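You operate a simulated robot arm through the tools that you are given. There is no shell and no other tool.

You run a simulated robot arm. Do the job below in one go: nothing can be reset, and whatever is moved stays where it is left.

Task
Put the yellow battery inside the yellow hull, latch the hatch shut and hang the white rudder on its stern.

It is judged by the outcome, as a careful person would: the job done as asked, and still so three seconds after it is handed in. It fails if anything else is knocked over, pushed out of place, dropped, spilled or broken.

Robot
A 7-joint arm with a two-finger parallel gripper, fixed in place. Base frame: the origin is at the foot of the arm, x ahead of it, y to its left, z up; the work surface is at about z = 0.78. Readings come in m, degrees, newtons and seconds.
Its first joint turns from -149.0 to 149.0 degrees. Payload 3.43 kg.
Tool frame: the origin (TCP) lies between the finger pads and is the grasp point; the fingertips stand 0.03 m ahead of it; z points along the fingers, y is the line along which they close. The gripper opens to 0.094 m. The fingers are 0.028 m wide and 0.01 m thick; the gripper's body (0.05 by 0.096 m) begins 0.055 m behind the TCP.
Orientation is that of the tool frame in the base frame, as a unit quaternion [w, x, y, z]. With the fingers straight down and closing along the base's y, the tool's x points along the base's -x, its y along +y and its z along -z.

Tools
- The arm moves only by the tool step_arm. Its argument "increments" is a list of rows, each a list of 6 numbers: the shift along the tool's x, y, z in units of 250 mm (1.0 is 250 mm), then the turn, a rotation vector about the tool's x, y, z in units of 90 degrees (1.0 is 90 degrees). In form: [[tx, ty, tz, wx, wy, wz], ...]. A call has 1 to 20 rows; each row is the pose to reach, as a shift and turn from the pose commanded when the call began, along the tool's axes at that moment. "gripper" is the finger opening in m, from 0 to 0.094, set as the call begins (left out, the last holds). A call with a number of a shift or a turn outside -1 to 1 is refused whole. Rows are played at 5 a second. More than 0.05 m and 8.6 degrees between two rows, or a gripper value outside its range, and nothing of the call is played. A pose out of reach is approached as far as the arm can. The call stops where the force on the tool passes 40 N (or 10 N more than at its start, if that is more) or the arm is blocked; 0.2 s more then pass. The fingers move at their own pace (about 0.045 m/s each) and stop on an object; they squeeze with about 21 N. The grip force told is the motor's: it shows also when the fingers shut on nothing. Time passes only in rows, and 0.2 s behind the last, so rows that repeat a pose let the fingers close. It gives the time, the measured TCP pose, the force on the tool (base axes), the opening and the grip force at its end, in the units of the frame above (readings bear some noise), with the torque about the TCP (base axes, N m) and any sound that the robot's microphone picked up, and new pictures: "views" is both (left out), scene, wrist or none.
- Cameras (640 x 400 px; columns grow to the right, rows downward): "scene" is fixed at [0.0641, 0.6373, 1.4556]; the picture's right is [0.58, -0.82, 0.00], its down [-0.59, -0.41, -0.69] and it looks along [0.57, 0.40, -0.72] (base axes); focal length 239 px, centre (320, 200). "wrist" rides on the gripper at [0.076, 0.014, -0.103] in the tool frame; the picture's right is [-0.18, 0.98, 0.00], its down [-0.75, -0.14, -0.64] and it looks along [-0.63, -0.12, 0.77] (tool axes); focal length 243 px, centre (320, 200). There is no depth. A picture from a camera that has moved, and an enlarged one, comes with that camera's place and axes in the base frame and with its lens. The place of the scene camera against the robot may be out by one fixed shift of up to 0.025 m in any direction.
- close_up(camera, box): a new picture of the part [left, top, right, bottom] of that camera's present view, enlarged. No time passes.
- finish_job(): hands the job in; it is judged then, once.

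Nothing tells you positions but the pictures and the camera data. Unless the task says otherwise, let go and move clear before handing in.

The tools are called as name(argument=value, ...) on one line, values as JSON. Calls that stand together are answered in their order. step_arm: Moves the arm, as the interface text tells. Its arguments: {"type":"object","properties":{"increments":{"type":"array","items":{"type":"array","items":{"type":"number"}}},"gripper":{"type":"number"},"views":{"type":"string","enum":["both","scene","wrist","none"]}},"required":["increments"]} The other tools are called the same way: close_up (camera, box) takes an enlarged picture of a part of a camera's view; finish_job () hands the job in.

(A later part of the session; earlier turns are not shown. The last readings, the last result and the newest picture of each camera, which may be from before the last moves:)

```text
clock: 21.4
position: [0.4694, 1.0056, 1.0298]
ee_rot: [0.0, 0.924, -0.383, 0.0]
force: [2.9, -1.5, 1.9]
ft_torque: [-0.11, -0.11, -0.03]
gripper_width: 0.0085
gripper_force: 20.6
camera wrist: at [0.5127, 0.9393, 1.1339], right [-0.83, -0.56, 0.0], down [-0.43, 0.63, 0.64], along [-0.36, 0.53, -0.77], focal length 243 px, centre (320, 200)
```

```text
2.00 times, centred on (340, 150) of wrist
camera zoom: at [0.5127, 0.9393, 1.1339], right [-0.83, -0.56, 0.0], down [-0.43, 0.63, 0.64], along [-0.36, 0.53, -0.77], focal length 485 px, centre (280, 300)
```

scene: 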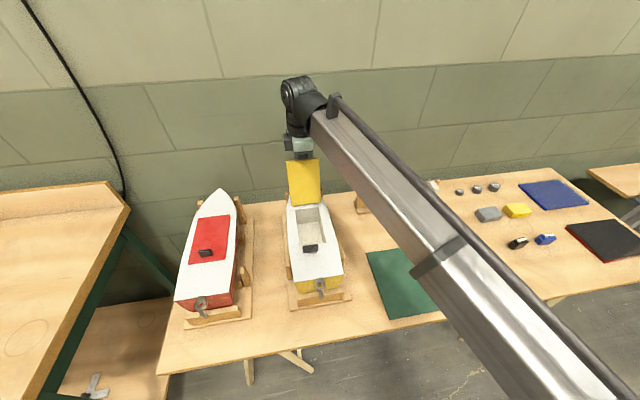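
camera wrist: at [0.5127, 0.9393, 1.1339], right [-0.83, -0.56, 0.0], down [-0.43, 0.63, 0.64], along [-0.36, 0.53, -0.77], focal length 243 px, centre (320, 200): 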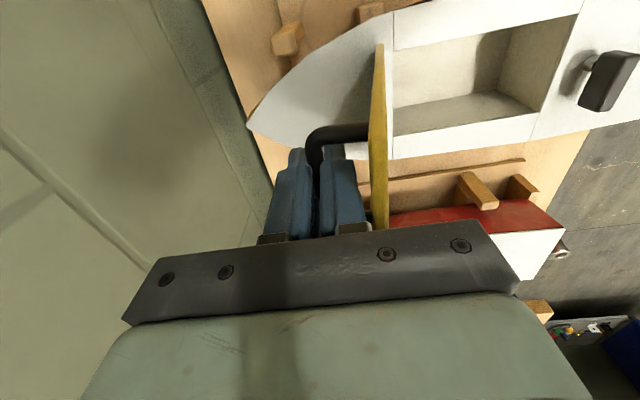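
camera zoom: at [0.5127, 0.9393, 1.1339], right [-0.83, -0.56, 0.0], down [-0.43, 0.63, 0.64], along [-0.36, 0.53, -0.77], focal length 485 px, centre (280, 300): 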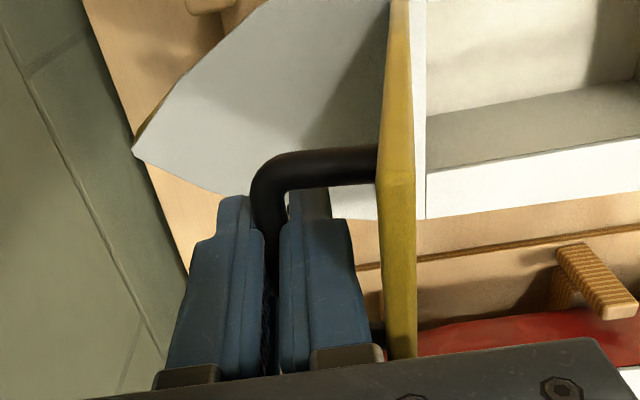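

step_arm(increments=[[0, -0.02, 0.012, 0, 0, 0], [0, -0.04, 0.026, 0, 0, 0]], views="wrist")

```text
clock: 22.0
position: [0.4746, 1.0115, 1.0253]
ee_rot: [0.001, 0.924, -0.382, -0.001]
force: [-1.6, -5.5, 16.5]
ft_torque: [-1.38, 0.7, -0.07]
gripper_width: 0.0086
gripper_force: 20.9
camera wrist: at [0.5185, 0.945, 1.1293], right [-0.83, -0.56, 0.0], down [-0.43, 0.63, 0.64], along [-0.36, 0.53, -0.77], focal length 243 px, centre (320, 200)
```

wrist: 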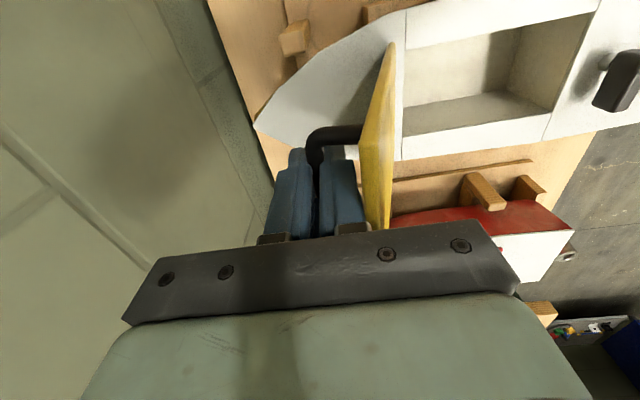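

The hatch has met its stop at roughly 105–108 degrees, past upright. I'll relax the press, then open slightly and slide up off the handle.

step_arm(increments=[[0, 0.016, -0.012, 0, 0, 0], [0, 0.016, -0.012, 0, 0, 0]], views="none")

step_arm(increments=[[0, 0, 0, 0, 0, 0], [0, 0, 0, 0, 0, 0]], gripper=0.017)

close_up(camera="wrist", box=[220, 50, 460, 250])

close_up(camera="scene", box=[250, 120, 370, 270])

```text
clock: 22.6
position: [0.4736, 1.0091, 1.0274]
ee_rot: [-0.001, 0.924, -0.383, 0.0]
force: [3.2, 0.9, 6.2]
ft_torque: [0.13, 0.04, -0.03]
gripper_width: 0.0085
gripper_force: 20.7
```

```text
clock: 23.2
position: [0.4722, 1.0084, 1.027]
ee_rot: [0.0, 0.924, -0.383, 0.0]
force: [-0.2, 0.2, -0.5]
ft_torque: [0.0, -0.02, -0.02]
gripper_width: 0.0171
gripper_force: 0.1
camera wrist: at [0.5164, 0.9432, 1.1301], right [-0.83, -0.56, 0.0], down [-0.43, 0.63, 0.64], along [-0.36, 0.53, -0.77], focal length 243 px, centre (320, 200)
```

scene: 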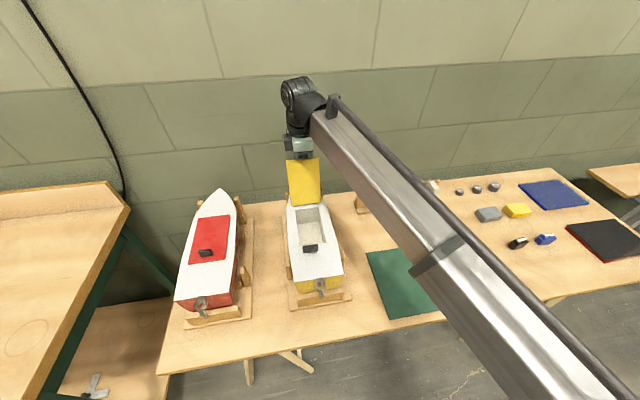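
wrist: 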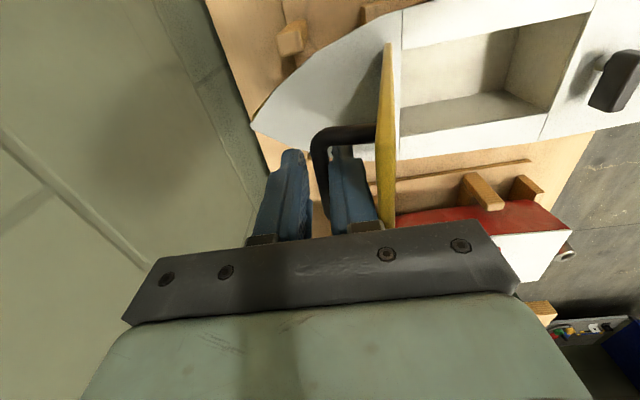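

```text
2.00 times, centred on (340, 150) of wrist
camera zoom: at [0.5164, 0.9432, 1.1301], right [-0.83, -0.56, 0.0], down [-0.43, 0.63, 0.64], along [-0.36, 0.53, -0.77], focal length 485 px, centre (280, 300)
```

zoom: 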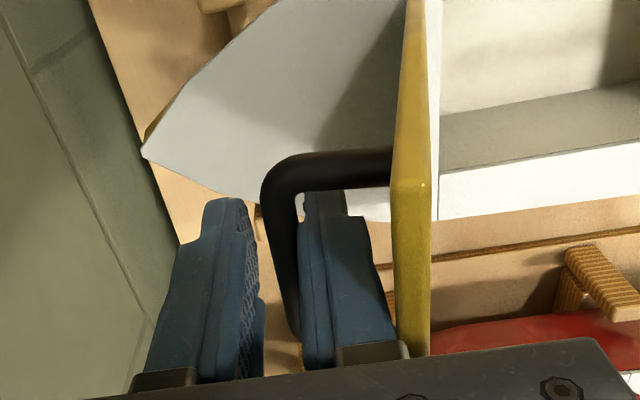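

```text
2.67 times, centred on (310, 195) of scene
camera zoom: at [0.0641, 0.6373, 1.4556], right [0.58, -0.82, 0.0], down [-0.59, -0.41, -0.69], along [0.57, 0.4, -0.72], focal length 638 px, centre (347, 213)
```

zoom: 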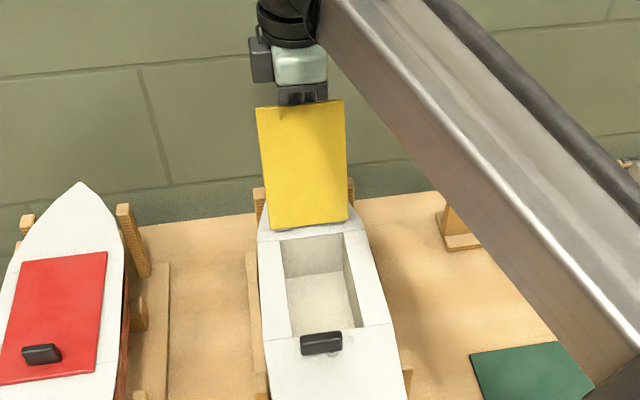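

The grip is open with no force on the fingers, so the hatch is standing by itself leaning about 10 degrees forward. I slide up off the handle.

step_arm(increments=[[0, -0.003, -0.03, 0, 0, 0], [0, -0.006, -0.06, 0, 0, 0], [0, -0.01, -0.1, 0, 0, 0], [0, -0.03, -0.16, 0, 0, 0], [0, -0.05, -0.24, 0, 0, 0], [0, -0.06, -0.36, 0, 0, 0], [0, -0.06, -0.5, 0, 0, 0]])

close_up(camera="scene", box=[250, 120, 370, 270])

```text
clock: 24.8
position: [0.4831, 1.0189, 1.1519]
ee_rot: [0.0, 0.924, -0.383, 0.0]
force: [-0.7, 0.1, -0.5]
ft_torque: [0.0, 0.02, 0.03]
gripper_width: 0.0168
gripper_force: 0.1
camera wrist: at [0.5276, 0.9539, 1.256], right [-0.83, -0.56, 0.0], down [-0.43, 0.63, 0.64], along [-0.36, 0.53, -0.77], focal length 243 px, centre (320, 200)
```

scene: 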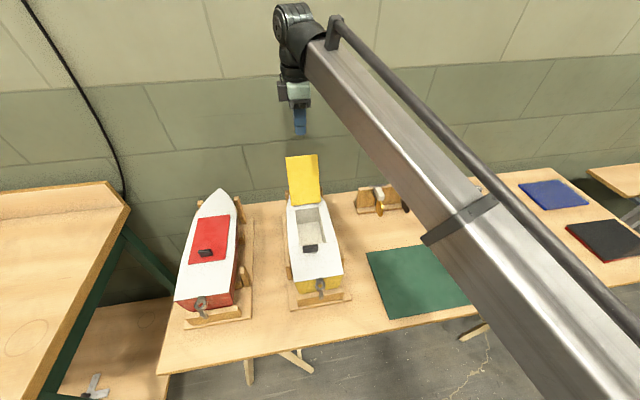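
wrist: 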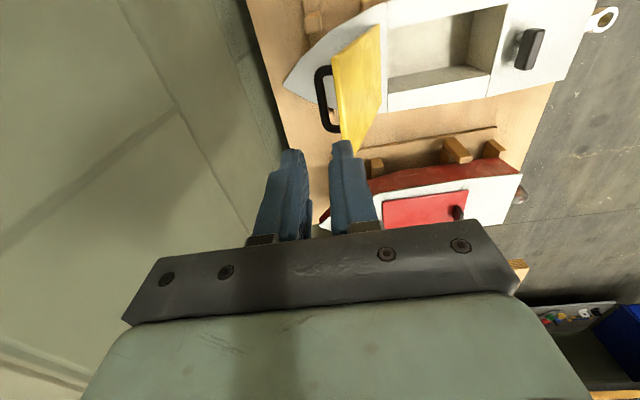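

```text
2.67 times, centred on (310, 195) of scene
camera zoom: at [0.0641, 0.6373, 1.4556], right [0.58, -0.82, 0.0], down [-0.59, -0.41, -0.69], along [0.57, 0.4, -0.72], focal length 638 px, centre (347, 213)
```

zoom: 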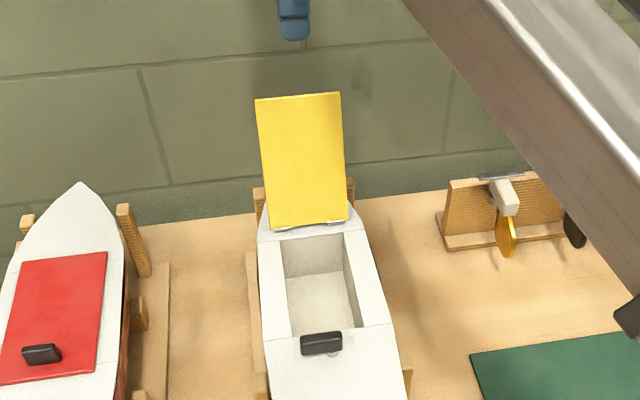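

The hatch stands open and the battery bay (about 13 by 7.5 cm) is clear. Now I travel high across to the batteries for a look.

step_arm(increments=[[0.166, 0.037, 0, 0, 0, 0], [0.333, 0.073, 0, 0, 0, 0], [0.5, 0.11, 0, 0, 0, 0], [0.666, 0.147, 0, 0, 0, 0], [0.833, 0.183, 0, 0, 0, 0], [1.0, 0.22, 0, 0, 0, 0]], views="none")

step_arm(increments=[[0.166, 0.037, 0, 0, 0, 0.09], [0.333, 0.073, 0, 0, 0, 0.18], [0.5, 0.11, 0, 0, 0, 0.27], [0.666, 0.147, 0, 0, 0, 0.36], [0.833, 0.183, 0, 0, 0, 0.45], [1.0, 0.22, 0, 0, 0, 0.54]])

```text
clock: 26.2
position: [0.6217, 0.8028, 1.1502]
ee_rot: [0.0, 0.924, -0.383, 0.0]
force: [0.1, -0.1, -0.8]
ft_torque: [-0.03, -0.01, 0.01]
gripper_width: 0.0169
gripper_force: 0.1
```

```text
clock: 27.6
position: [0.7586, 0.588, 1.151]
ee_rot: [0.0, -0.683, 0.73, 0.0]
force: [-0.1, 0.1, -0.3]
ft_torque: [-0.04, -0.06, -0.01]
gripper_width: 0.0173
gripper_force: 0.1
camera wrist: at [0.7395, 0.5103, 1.2547], right [-0.97, 0.25, 0.0], down [0.19, 0.74, 0.64], along [0.16, 0.62, -0.77], focal length 243 px, centre (320, 200)
```

scene: 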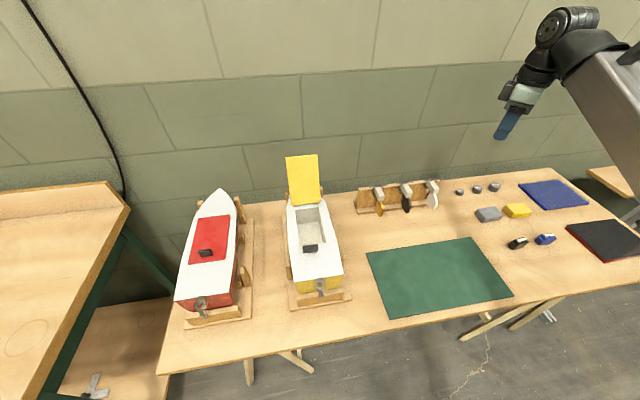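
wrist: 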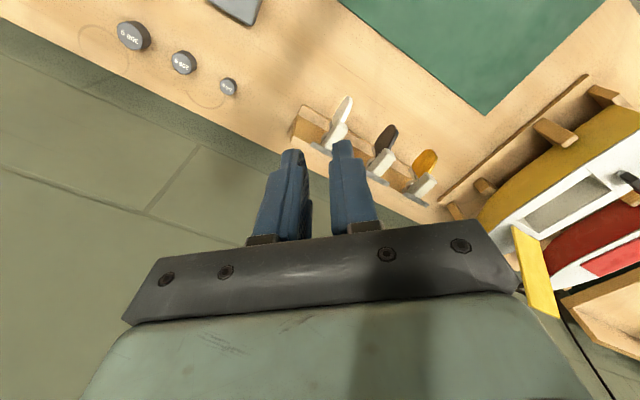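

step_arm(increments=[[0.099, -0.072, 0.015, 0, 0, 0.085], [0.198, -0.144, 0.03, 0, 0, 0.17], [0.298, -0.217, 0.045, 0, 0, 0.255], [0.397, -0.289, 0.06, 0, 0, 0.34], [0.496, -0.361, 0.075, 0, 0, 0.425], [0.595, -0.433, 0.09, 0, 0, 0.51], [0.695, -0.506, 0.105, 0, 0, 0.595], [0.794, -0.578, 0.12, 0, 0, 0.68]], gripper=0.09)

close_up(camera="wrist", box=[200, 0, 440, 150])

```text
clock: 29.4
position: [0.8896, 0.3808, 1.1226]
ee_rot: [0.0, -0.218, 0.976, 0.0]
force: [0.2, -0.6, 0.4]
ft_torque: [-0.01, -0.02, 0.01]
gripper_width: 0.0901
gripper_force: 0.1
camera wrist: at [0.8157, 0.3595, 1.2256], right [-0.25, 0.97, 0.0], down [0.74, 0.19, 0.64], along [0.62, 0.16, -0.77], focal length 243 px, centre (320, 200)
```

scene: 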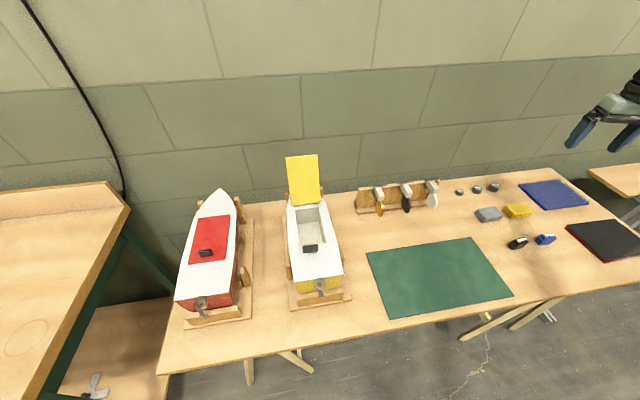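
wrist: 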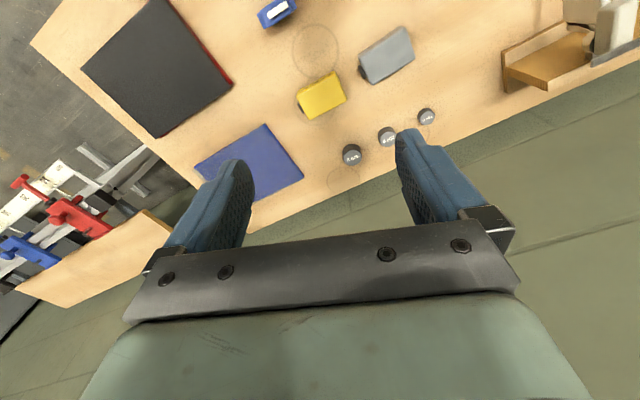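

```text
2.67 times, centred on (320, 75) of wrist
camera zoom: at [0.8157, 0.3595, 1.2256], right [-0.25, 0.97, 0.0], down [0.74, 0.19, 0.64], along [0.62, 0.16, -0.77], focal length 647 px, centre (320, 533)
```

zoom: 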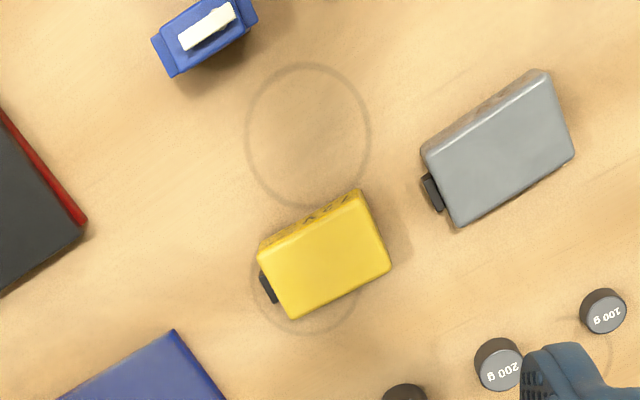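

close_up(camera="wrist", box=[285, 60, 365, 130])

```text
5.71 times, centred on (325, 95) of wrist
camera zoom: at [0.8157, 0.3595, 1.2256], right [-0.25, 0.97, 0.0], down [0.74, 0.19, 0.64], along [0.62, 0.16, -0.77], focal length 1386 px, centre (291, 800)
```

zoom: 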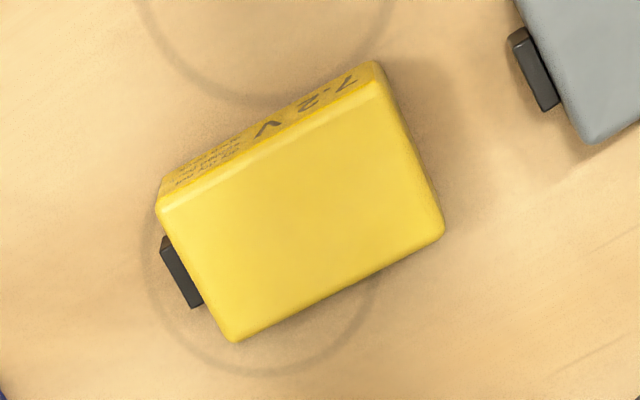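

The yellow battery is about 7.1 × 4.3 × 3 cm at (0.939, 0.395), its long axis at heading ≈133°, with a connector on one end. I'll turn to grip across its long sides and come down above it.

step_arm(increments=[[-0.023, -0.004, 0.044, 0, 0, 0.0892], [-0.045, -0.007, 0.089, 0, 0, 0.1784], [-0.068, -0.011, 0.133, 0, 0, 0.2677], [-0.091, -0.015, 0.178, 0, 0, 0.3569], [-0.113, -0.018, 0.222, 0, 0, 0.4461], [-0.136, -0.022, 0.267, 0, 0, 0.5353], [-0.159, -0.026, 0.311, 0, 0, 0.6246], [-0.181, -0.029, 0.356, 0, 0, 0.7138], [-0.204, -0.033, 0.4, 0, 0, 0.803]], gripper=0.065)

close_up(camera="wrist", box=[200, 20, 440, 240])

```text
clock: 31.4
position: [0.9407, 0.395, 1.0218]
ee_rot: [0.0, 0.401, 0.916, 0.001]
force: [0.1, 0.1, 0.2]
ft_torque: [0.01, -0.02, -0.02]
gripper_width: 0.0648
gripper_force: 0.1
camera wrist: at [0.8995, 0.4592, 1.1258], right [0.85, 0.53, 0.0], down [0.41, -0.65, 0.64], along [0.34, -0.54, -0.77], focal length 243 px, centre (320, 200)
```

scene: 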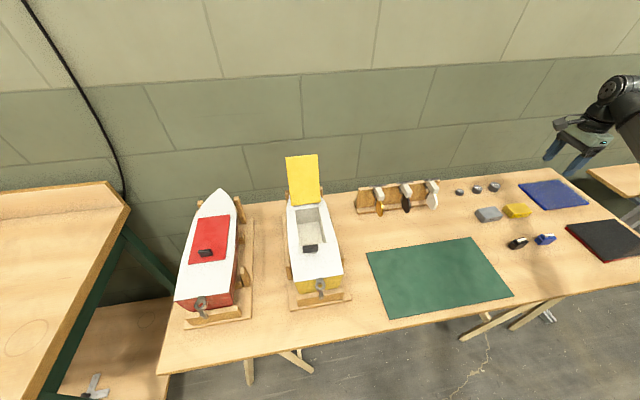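
wrist: 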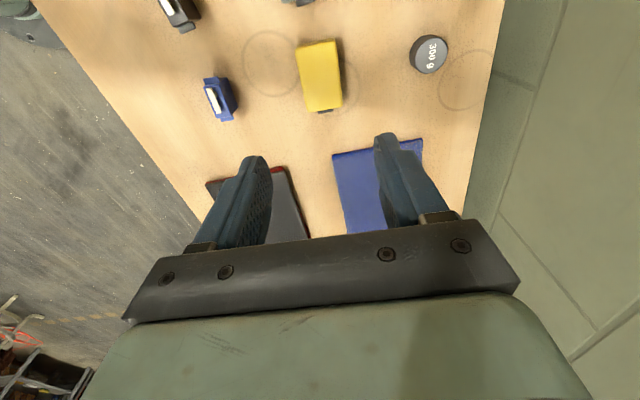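

```text
1.82 times, centred on (320, 130) of wrist
camera zoom: at [0.8995, 0.4592, 1.1258], right [0.85, 0.53, 0.0], down [0.41, -0.65, 0.64], along [0.34, -0.54, -0.77], focal length 441 px, centre (320, 327)
```

zoom: 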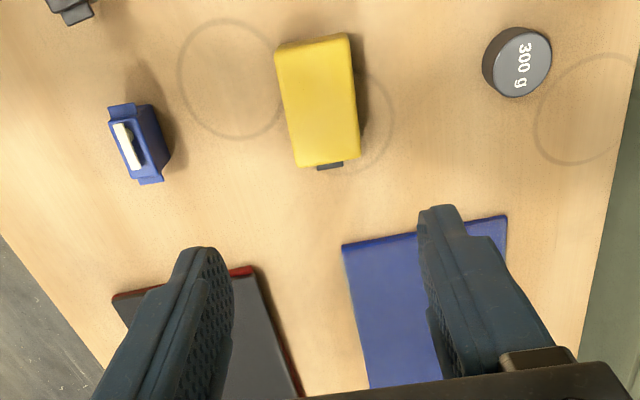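

The battery lies centred under the fingers. I descend in two stages, checking reach.

step_arm(increments=[[0.011, 0, 0.14, 0, 0, 0], [0.011, 0, 0.28, 0, 0, 0], [0.011, 0, 0.42, 0, 0, 0], [0.011, 0, 0.56, 0, 0, 0], [0.011, 0, 0.56, 0, 0, 0]], views="wrist")

close_up(camera="wrist", box=[200, 20, 440, 240])

```text
clock: 32.6
position: [0.9387, 0.3976, 0.8824]
ee_rot: [0.0, 0.4, 0.917, 0.0]
force: [-0.7, -0.5, 0.2]
ft_torque: [0.0, 0.0, -0.03]
gripper_width: 0.0649
gripper_force: 0.0
camera wrist: at [0.8977, 0.4618, 0.9859], right [0.85, 0.53, 0.0], down [0.41, -0.65, 0.64], along [0.34, -0.54, -0.77], focal length 243 px, centre (320, 200)
```

wrist: 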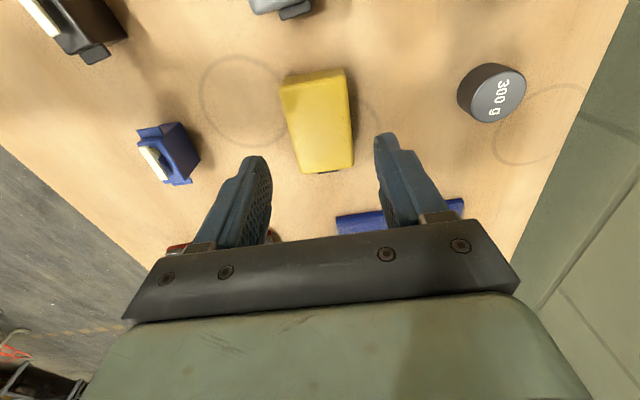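

```text
1.82 times, centred on (320, 130) of wrist
camera zoom: at [0.8977, 0.4618, 0.9859], right [0.85, 0.53, 0.0], down [0.41, -0.65, 0.64], along [0.34, -0.54, -0.77], focal length 441 px, centre (320, 327)
```

zoom: 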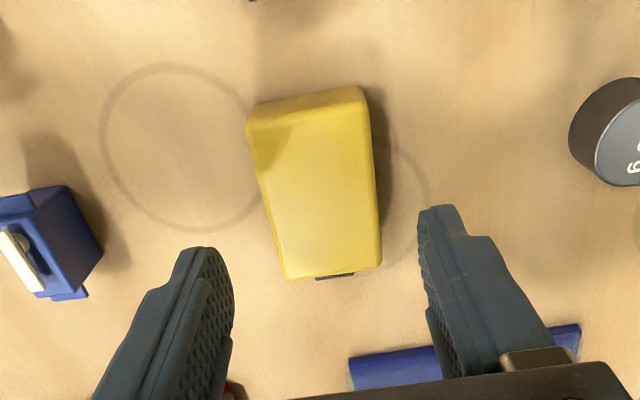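

step_arm(increments=[[0, 0, 0.1, 0, 0, 0], [0, 0, 0.2, 0, 0, 0], [0, 0, 0.268, 0, 0, 0], [0, 0, 0.268, 0, 0, 0]])

close_up(camera="wrist", box=[200, 20, 440, 240])

```text
clock: 33.6
position: [0.9397, 0.3974, 0.8143]
ee_rot: [0.001, 0.4, 0.917, 0.0]
force: [-0.2, 1.2, 0.9]
ft_torque: [0.0, -0.02, -0.01]
gripper_width: 0.0647
gripper_force: 0.0
camera wrist: at [0.8974, 0.4609, 0.9176], right [0.85, 0.53, 0.0], down [0.41, -0.65, 0.64], along [0.34, -0.54, -0.77], focal length 243 px, centre (320, 200)
```

scene: 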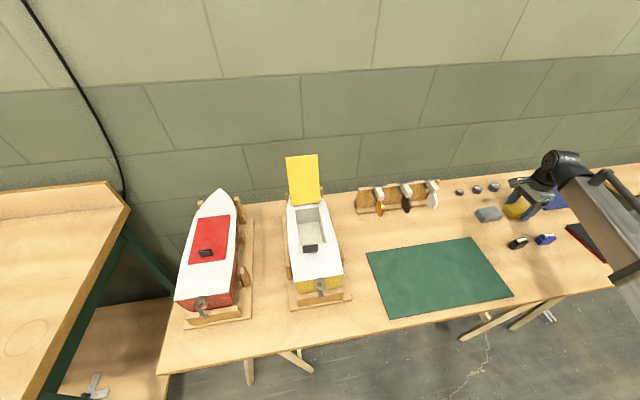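
wrist: 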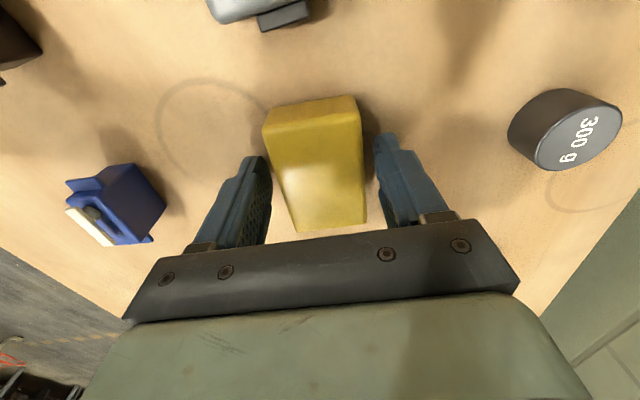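

```text
1.82 times, centred on (320, 130) of wrist
camera zoom: at [0.8974, 0.4609, 0.9176], right [0.85, 0.53, 0.0], down [0.41, -0.65, 0.64], along [0.34, -0.54, -0.77], focal length 441 px, centre (320, 327)
```

zoom: 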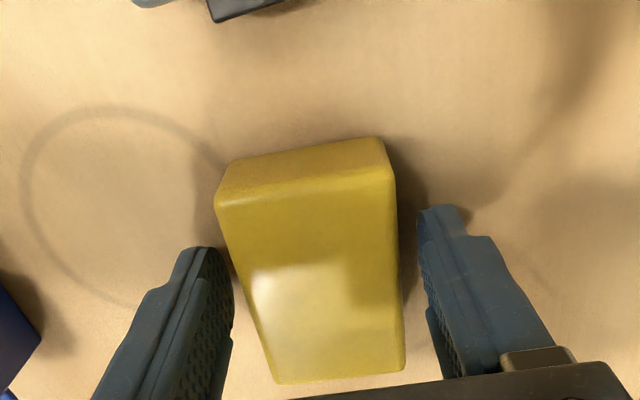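

The battery is between the pads. Closing.

step_arm(increments=[[0, 0, 0, 0, 0, 0], [0, 0, 0, 0, 0, 0], [0, 0, 0, 0, 0, 0], [0, 0, 0, 0, 0, 0]], gripper=0.0, views="wrist")

```text
clock: 34.6
position: [0.9382, 0.3968, 0.8144]
ee_rot: [0.001, 0.399, 0.917, 0.0]
force: [1.2, 1.6, 6.0]
ft_torque: [-0.01, 0.07, -0.14]
gripper_width: 0.048
gripper_force: 21.1
camera wrist: at [0.8974, 0.461, 0.9182], right [0.85, 0.53, 0.0], down [0.41, -0.65, 0.64], along [0.34, -0.54, -0.77], focal length 243 px, centre (320, 200)
```

wrist: 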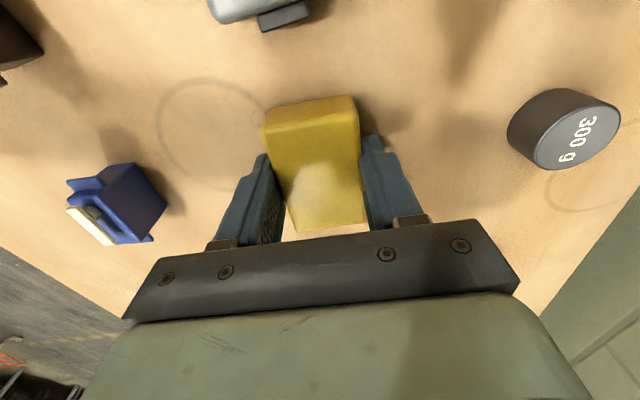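

The battery is gripped (4.8 cm across). Lifting it straight up.

step_arm(increments=[[0, 0, -0.05, 0, 0, 0], [0, 0, -0.15, 0, 0, 0], [0, 0, -0.3, 0, 0, 0], [0, 0, -0.45, 0, 0, 0], [0, 0, -0.6, 0, 0, 0], [0, 0, -0.78, 0, 0, 0], [0, 0, -0.96, 0, 0, 0]])

close_up(camera="wrist", box=[200, 50, 440, 250])

```text
clock: 36.2
position: [0.9397, 0.3953, 1.0551]
ee_rot: [0.0, 0.4, 0.917, -0.001]
force: [1.0, -0.2, -4.3]
ft_torque: [0.0, 0.02, -0.04]
gripper_width: 0.0479
gripper_force: 20.8
camera wrist: at [0.8979, 0.4598, 1.1586], right [0.85, 0.53, 0.0], down [0.41, -0.65, 0.64], along [0.34, -0.54, -0.77], focal length 243 px, centre (320, 200)
```

scene: 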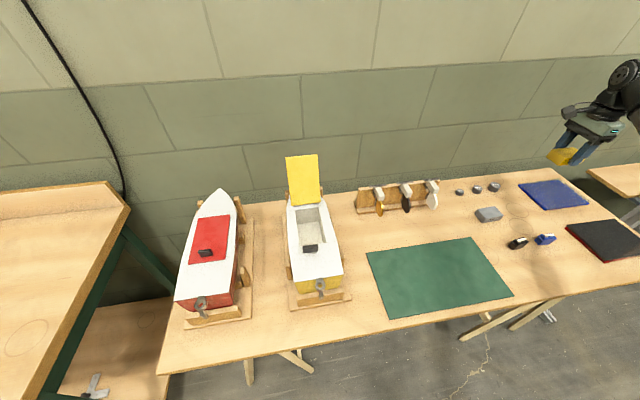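
wrist: 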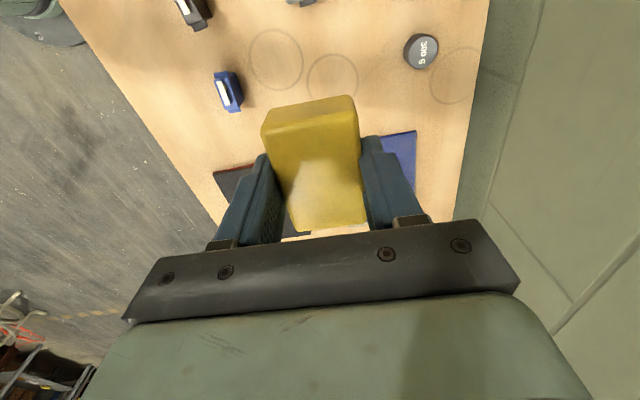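

```text
2.00 times, centred on (320, 150) of wrist
camera zoom: at [0.8979, 0.4598, 1.1586], right [0.85, 0.53, 0.0], down [0.41, -0.65, 0.64], along [0.34, -0.54, -0.77], focal length 485 px, centre (320, 300)
```

zoom: 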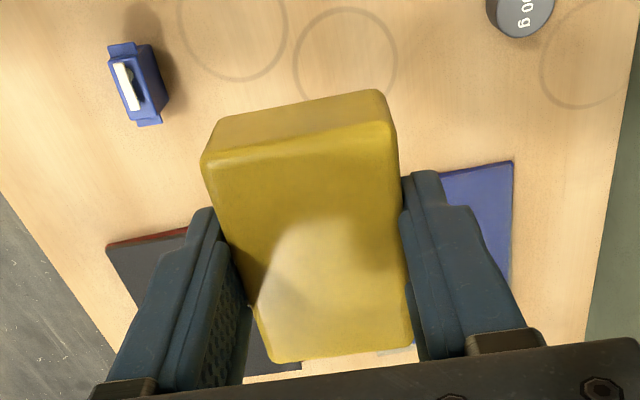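

Held firmly. Now carrying it high over to the yellow hull.

step_arm(increments=[[0.158, -0.013, -0.063, 0, 0, 0], [0.317, -0.027, -0.127, 0, 0, 0], [0.475, -0.04, -0.19, 0, 0, 0], [0.633, -0.053, -0.253, 0, 0, 0], [0.792, -0.067, -0.317, 0, 0, 0], [0.95, -0.08, -0.38, 0, 0, 0]], views="none")

step_arm(increments=[[0.158, -0.013, 0, 0, 0, -0.08], [0.317, -0.027, 0, 0, 0, -0.16], [0.475, -0.04, 0, 0, 0, -0.24], [0.633, -0.053, 0, 0, 0, -0.32], [0.792, -0.067, 0, 0, 0, -0.4], [0.95, -0.08, 0, 0, 0, -0.48]], views="scene")

```text
clock: 37.6
position: [0.7612, 0.5571, 1.1503]
ee_rot: [0.001, 0.401, 0.916, 0.0]
force: [0.2, -0.5, -3.6]
ft_torque: [0.03, 0.02, 0.0]
gripper_width: 0.0479
gripper_force: 20.9
```

```text
clock: 39.0
position: [0.5861, 0.7151, 1.1508]
ee_rot: [0.0, 0.033, 0.999, 0.0]
force: [0.9, 0.4, -3.7]
ft_torque: [0.03, -0.02, 0.01]
gripper_width: 0.048
gripper_force: 20.9
```

scene: 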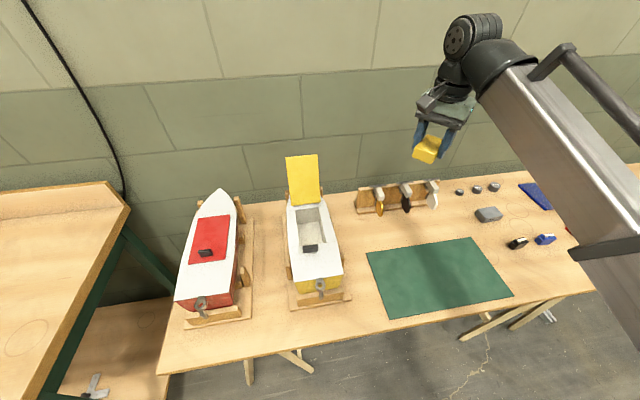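

step_arm(increments=[[0.132, 0.1, 0.029, 0, 0, -0.077], [0.264, 0.201, 0.057, 0, 0, -0.155], [0.396, 0.301, 0.086, 0, 0, -0.232], [0.529, 0.402, 0.114, 0, 0, -0.31], [0.661, 0.502, 0.143, 0, 0, -0.387], [0.793, 0.603, 0.171, 0, 0, -0.465], [0.925, 0.703, 0.2, 0, 0, -0.542]])

close_up(camera="wrist", box=[220, 0, 420, 150])

close_up(camera="scene", box=[270, 190, 360, 260])

```text
clock: 40.6
position: [0.366, 0.9098, 1.0997]
ee_rot: [0.001, -0.383, 0.924, 0.001]
force: [-0.3, -0.9, -2.6]
ft_torque: [0.03, 0.05, 0.01]
gripper_width: 0.0479
gripper_force: 21.0
camera wrist: at [0.3031, 0.8642, 1.203], right [-0.56, 0.83, 0.0], down [0.63, 0.43, 0.64], along [0.53, 0.36, -0.77], focal length 243 px, centre (320, 200)
```

scene: 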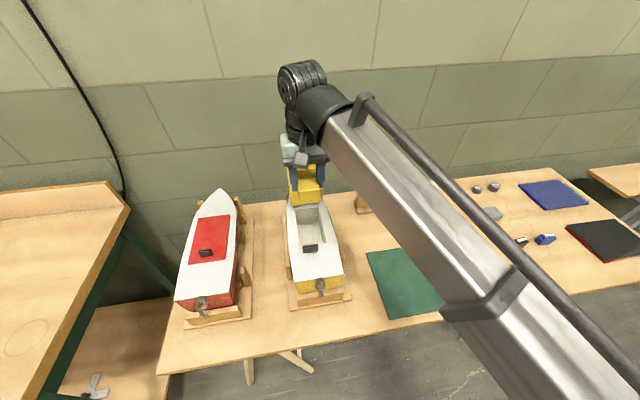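
wrist: 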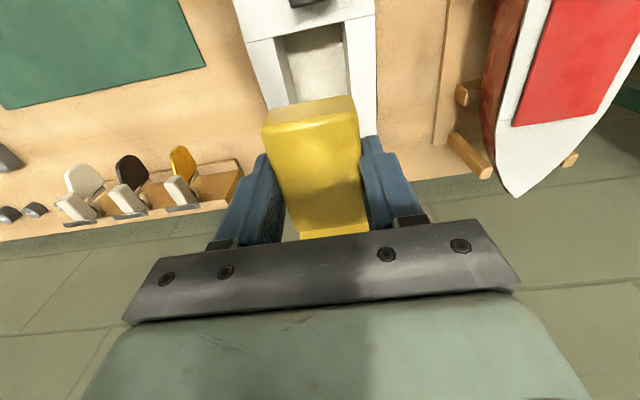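

```text
2.67 times, centred on (320, 75) of wrist
camera zoom: at [0.3031, 0.8642, 1.203], right [-0.56, 0.83, 0.0], down [0.63, 0.43, 0.64], along [0.53, 0.36, -0.77], focal length 647 px, centre (320, 533)
```

zoom: 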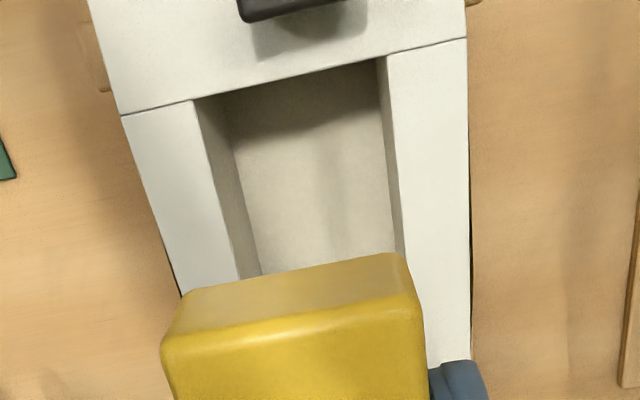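

```text
5.71 times, centred on (315, 225) of scene
camera zoom: at [0.0641, 0.6373, 1.4556], right [0.58, -0.82, 0.0], down [-0.59, -0.41, -0.69], along [0.57, 0.4, -0.72], focal length 1368 px, centre (349, 57)
```

zoom: 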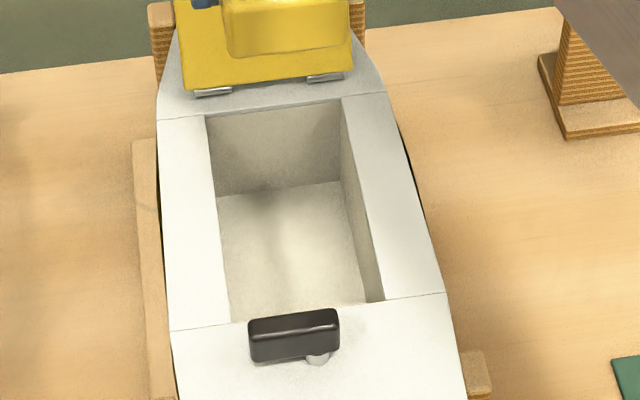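

The bay is about 7.1 cm wide, centred near q≈0.380, so the gripped battery fits with a couple of millimetres to spare per side. I'll lower to just above the rim and check alignment.

step_arm(increments=[[-0.015, -0.006, 0.15, 0, 0, 0], [-0.03, -0.012, 0.3, 0, 0, 0], [-0.044, -0.0168, 0.44, 0, 0, 0], [-0.044, -0.0168, 0.44, 0, 0, 0]])

close_up(camera="wrist", box=[200, 0, 440, 200])

close_up(camera="scene", box=[270, 180, 360, 250])

```text
clock: 41.6
position: [0.3774, 0.9136, 0.9883]
ee_rot: [0.001, -0.382, 0.924, 0.0]
force: [0.5, 0.1, -2.9]
ft_torque: [-0.01, 0.04, 0.02]
gripper_width: 0.0479
gripper_force: 21.1
camera wrist: at [0.3134, 0.8682, 1.0924], right [-0.56, 0.83, 0.0], down [0.63, 0.43, 0.64], along [0.53, 0.36, -0.77], focal length 243 px, centre (320, 200)
```

scene: 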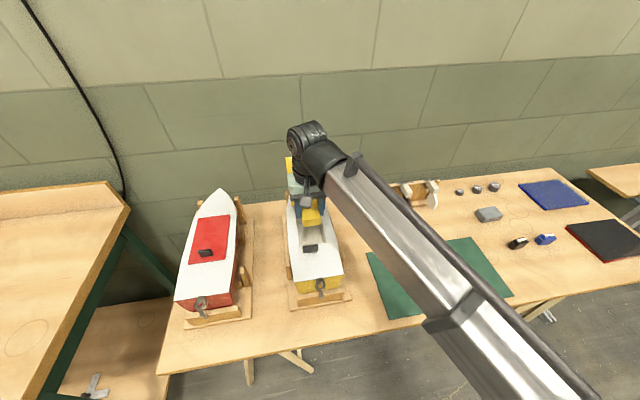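
wrist: 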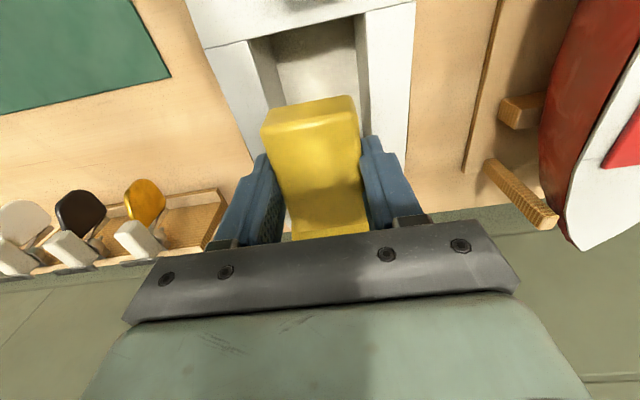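

```text
2.00 times, centred on (320, 100) of wrist
camera zoom: at [0.3134, 0.8682, 1.0924], right [-0.56, 0.83, 0.0], down [0.63, 0.43, 0.64], along [0.53, 0.36, -0.77], focal length 485 px, centre (320, 400)
```

zoom: 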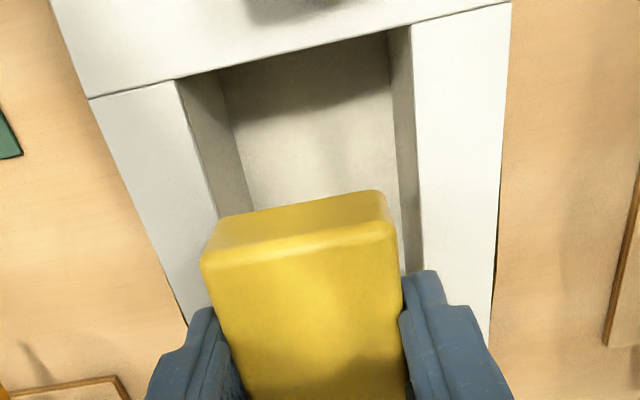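

```text
5.71 times, centred on (315, 215) of scene
camera zoom: at [0.0641, 0.6373, 1.4556], right [0.58, -0.82, 0.0], down [-0.59, -0.41, -0.69], along [0.57, 0.4, -0.72], focal length 1368 px, centre (349, 114)
```

zoom: 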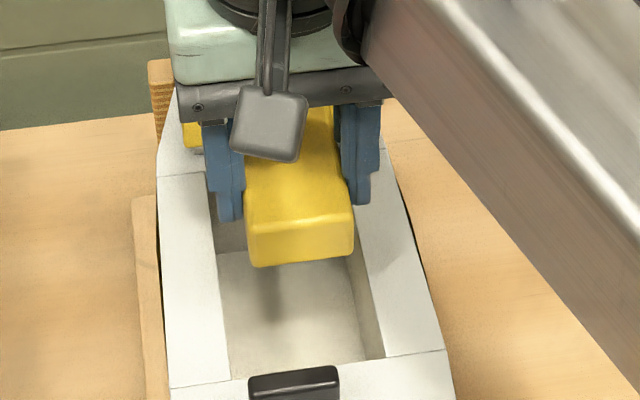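

step_arm(increments=[[0, 0.0056, 0.06, 0, 0, 0], [0, 0.0056, 0.12, 0, 0, 0], [0, 0.0056, 0.17, 0, 0, 0], [0, 0.0056, 0.213, 0, 0, 0], [0, 0.0056, 0.213, 0, 0, 0]])

close_up(camera="wrist", box=[200, 50, 440, 250])

close_up(camera="scene", box=[270, 180, 360, 250])

```text
clock: 42.8
position: [0.3763, 0.9147, 0.9348]
ee_rot: [0.0, -0.382, 0.924, 0.0]
force: [0.2, 0.2, -2.9]
ft_torque: [-0.01, 0.02, -0.03]
gripper_width: 0.0482
gripper_force: 21.0
camera wrist: at [0.3132, 0.8702, 1.0391], right [-0.56, 0.83, 0.0], down [0.63, 0.43, 0.64], along [0.53, 0.36, -0.77], focal length 243 px, centre (320, 200)
```

scene: 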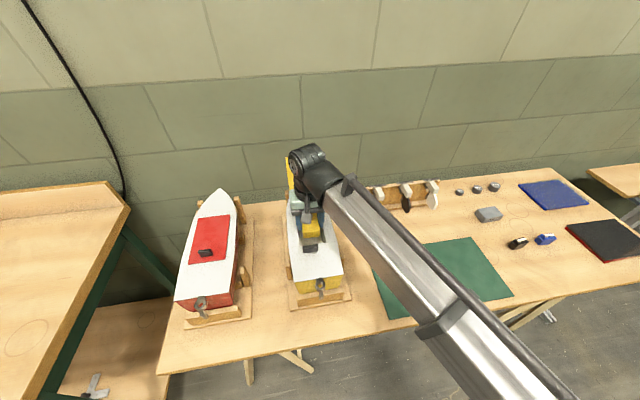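
wrist: 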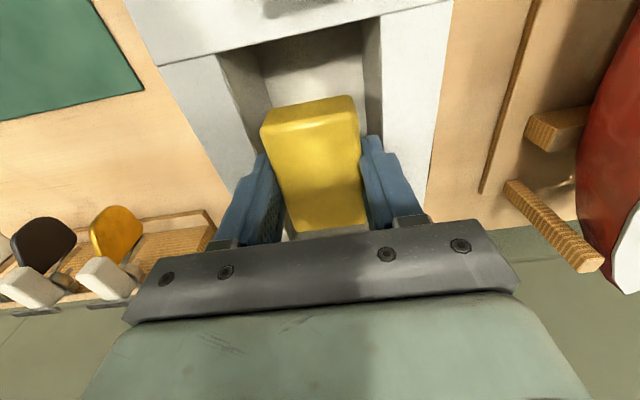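

```text
2.00 times, centred on (320, 150) of wrist
camera zoom: at [0.3132, 0.8702, 1.0391], right [-0.56, 0.83, 0.0], down [0.63, 0.43, 0.64], along [0.53, 0.36, -0.77], focal length 485 px, centre (320, 300)
```

zoom: 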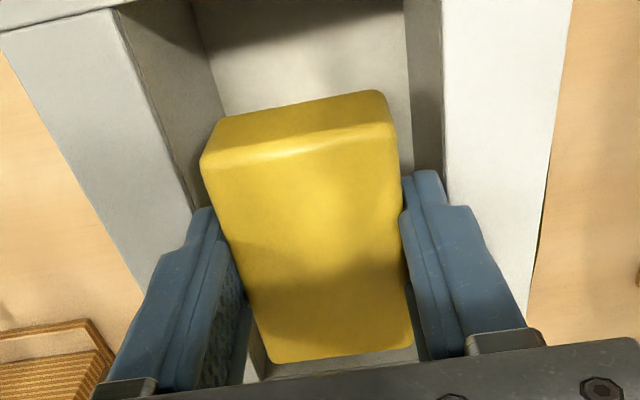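

```text
5.71 times, centred on (315, 215) of scene
camera zoom: at [0.0641, 0.6373, 1.4556], right [0.58, -0.82, 0.0], down [-0.59, -0.41, -0.69], along [0.57, 0.4, -0.72], focal length 1368 px, centre (349, 114)
```

zoom: 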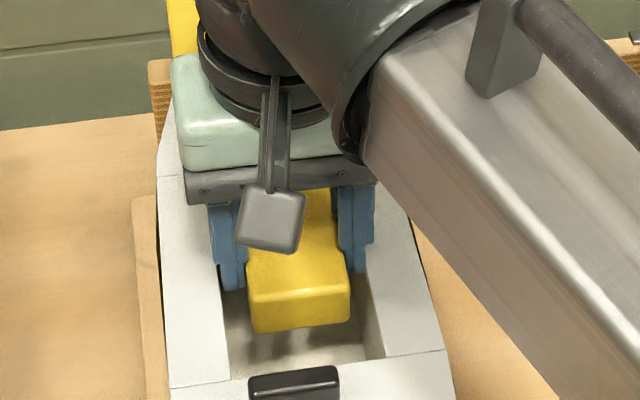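

The fingers thicken about 2 cm above their tips, so gripped by its sides the battery can't be set on the bay floor (about 7.5 cm deep) gently. I'll lift it out, set it on the free green mat, and re-grip it by its ends, since the bay is 13 cm long.

step_arm(increments=[[0, 0, -0.06, 0, 0, 0], [0, 0, -0.16, 0, 0, 0], [0, 0, -0.3, 0, 0, 0], [0, 0, -0.45, 0, 0, 0], [0, 0, -0.6, 0, 0, 0], [0, 0, -0.75, 0, 0, 0]], views="none")

```text
clock: 44.2
position: [0.3766, 0.9142, 1.1231]
ee_rot: [0.0, -0.381, 0.925, -0.001]
force: [0.6, 0.4, -3.5]
ft_torque: [-0.01, 0.0, 0.0]
gripper_width: 0.0481
gripper_force: 21.0
```

step_arm(increments=[[0.045, -0.132, 0, 0, 0, 0.022], [0.09, -0.265, 0, 0, 0, 0.044], [0.135, -0.397, 0, 0, 0, 0.067], [0.18, -0.53, 0, 0, 0, 0.089], [0.225, -0.662, 0, 0, 0, 0.111]], views="none")

step_arm(increments=[[0.075, -0.12, 0.05, 0, 0, 0.022], [0.15, -0.24, 0.1, 0, 0, 0.044], [0.225, -0.36, 0.15, 0, 0, 0.067], [0.3, -0.48, 0.2, 0, 0, 0.089], [0.335, -0.611, 0.28, 0, 0, 0.111]])

```text
clock: 45.4
position: [0.4538, 0.7583, 1.1248]
ee_rot: [0.0, -0.3, 0.954, 0.0]
force: [0.8, 0.6, -3.2]
ft_torque: [-0.04, 0.01, -0.01]
gripper_width: 0.0478
gripper_force: 20.7
```

```text
clock: 46.6
position: [0.4727, 0.5853, 1.0539]
ee_rot: [0.0, -0.216, 0.976, 0.0]
force: [0.0, 0.1, -2.9]
ft_torque: [-0.04, 0.0, 0.0]
gripper_width: 0.0479
gripper_force: 21.4
camera wrist: at [0.3966, 0.5637, 1.1578], right [-0.25, 0.97, 0.0], down [0.74, 0.19, 0.64], along [0.62, 0.16, -0.77], focal length 243 px, centre (320, 200)
```

scene: 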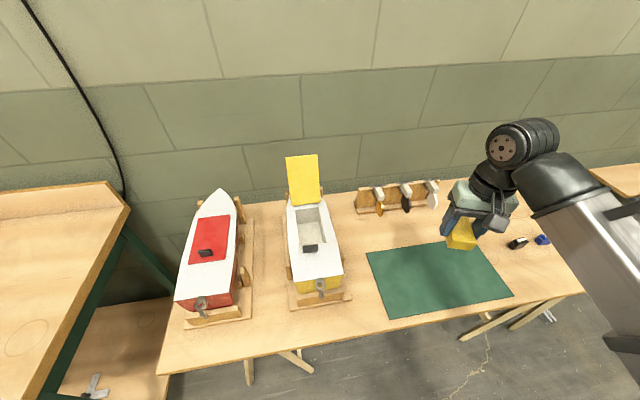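
wrist: 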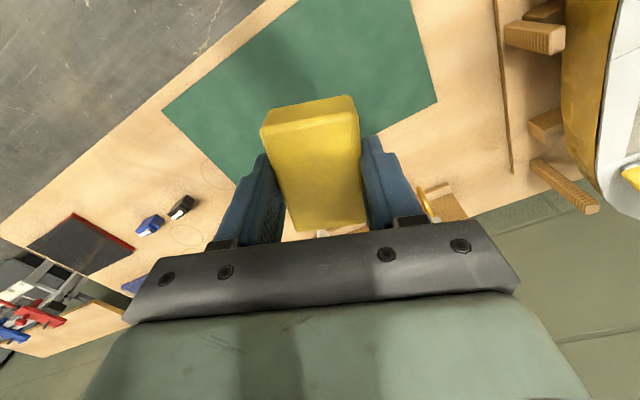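

The mat is free below, its centre near (0.53, 0.57). I shift slightly over it and lower the battery.

step_arm(increments=[[-0.06, 0, 0.16, 0, 0, 0], [-0.12, 0, 0.32, 0, 0, 0], [-0.12, 0, 0.48, 0, 0, 0], [-0.12, 0, 0.64, 0, 0, 0], [-0.12, 0, 0.8, 0, 0, 0], [-0.12, 0, 0.9, 0, 0, 0], [-0.12, 0, 0.93, 0, 0, 0], [-0.12, 0, 0.93, 0, 0, 0]])

```text
clock: 48.4
position: [0.5002, 0.5973, 0.8202]
ee_rot: [0.001, -0.216, 0.977, 0.001]
force: [0.9, 0.2, -3.7]
ft_torque: [-0.02, 0.0, 0.01]
gripper_width: 0.0479
gripper_force: 20.6
camera wrist: at [0.425, 0.5761, 0.9241], right [-0.25, 0.97, 0.0], down [0.74, 0.19, 0.64], along [0.62, 0.16, -0.77], focal length 243 px, centre (320, 200)
```

scene: 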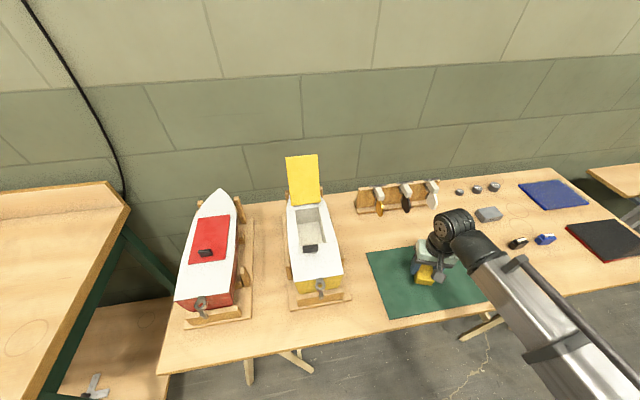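
wrist: 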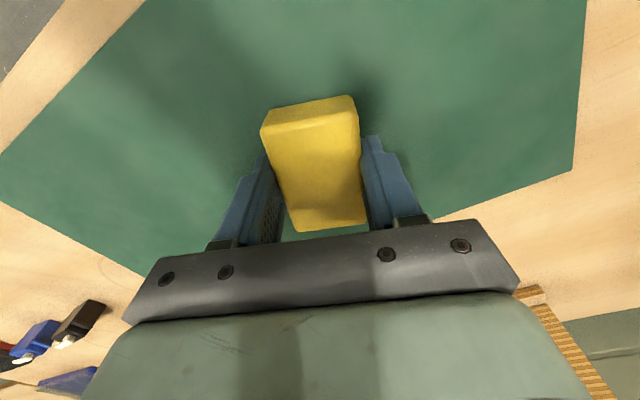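

Not touching yet; lowering millimetre by millimetre.

step_arm(increments=[[0, 0, 0.004, 0, 0, 0], [0, 0, 0.008, 0, 0, 0], [0, 0, 0.012, 0, 0, 0]], views="none")

step_arm(increments=[[0, 0, 0.004, 0, 0, 0], [0, 0, 0.008, 0, 0, 0], [0, 0, 0.008, 0, 0, 0]], views="none")

```text
clock: 49.2
position: [0.4999, 0.5972, 0.8195]
ee_rot: [0.001, -0.215, 0.977, 0.0]
force: [1.0, -0.4, 3.8]
ft_torque: [0.08, 0.24, 0.01]
gripper_width: 0.048
gripper_force: 20.7
```

```text
clock: 50.0
position: [0.5003, 0.5977, 0.8172]
ee_rot: [0.002, -0.216, 0.976, 0.001]
force: [-2.1, -3.8, 11.1]
ft_torque: [0.08, 0.0, -0.02]
gripper_width: 0.048
gripper_force: 20.6
stopped in row 3: the force on the tool passed its limit at 42 N (the readings are from after the stop); the commanded pose is now the measured one
```

It's resting on the mat. Releasing and rising.

step_arm(increments=[[0, 0, -0.003, 0, 0, 0], [0, 0, -0.003, 0, 0, 0], [0, 0, -0.003, 0, 0, 0], [0, 0, -0.1, 0, 0, 0], [0, 0, -0.28, 0, 0, 0], [0, 0, -0.46, 0, 0, 0], [0, 0, -0.64, 0, 0, 0]], gripper=0.07)

close_up(camera="wrist", box=[240, 20, 400, 160])

```text
clock: 51.6
position: [0.4998, 0.5974, 0.9789]
ee_rot: [0.001, -0.216, 0.976, 0.001]
force: [0.6, -0.1, -0.2]
ft_torque: [0.0, 0.0, 0.02]
gripper_width: 0.0698
gripper_force: 0.1
camera wrist: at [0.4245, 0.5761, 1.0827], right [-0.25, 0.97, 0.0], down [0.74, 0.19, 0.64], along [0.62, 0.16, -0.77], focal length 243 px, centre (320, 200)
```

scene: 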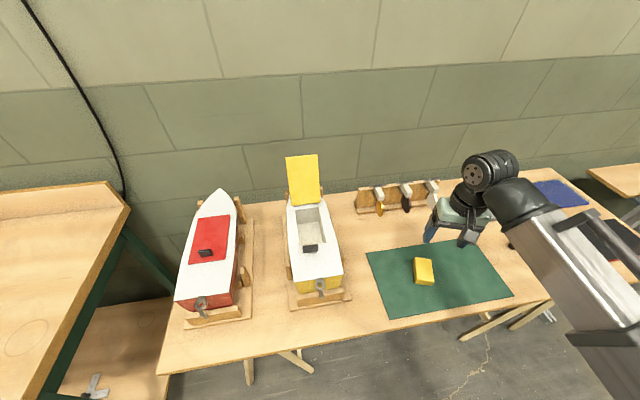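
wrist: 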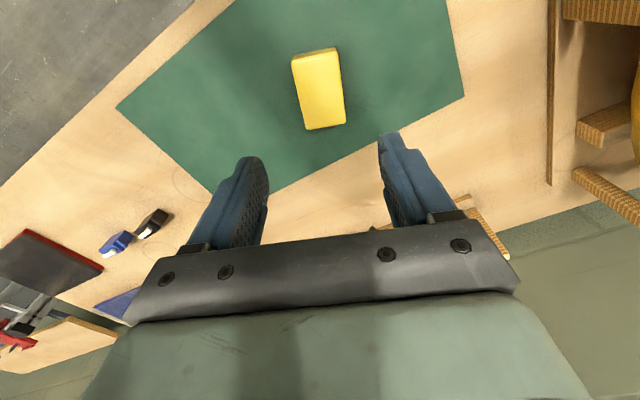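

```text
2.86 times, centred on (320, 90) of wrist
camera zoom: at [0.4245, 0.5761, 1.0827], right [-0.25, 0.97, 0.0], down [0.74, 0.19, 0.64], along [0.62, 0.16, -0.77], focal length 693 px, centre (320, 514)
```

zoom: 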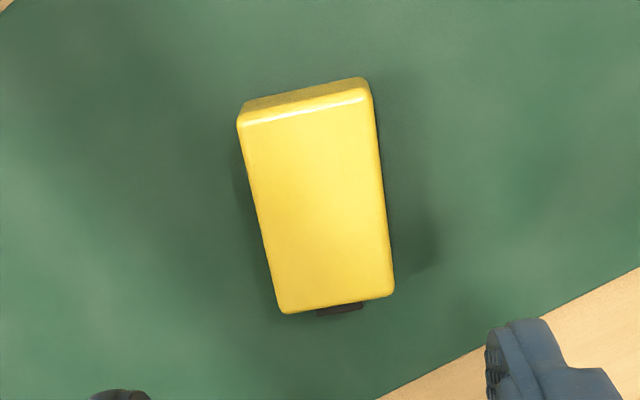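

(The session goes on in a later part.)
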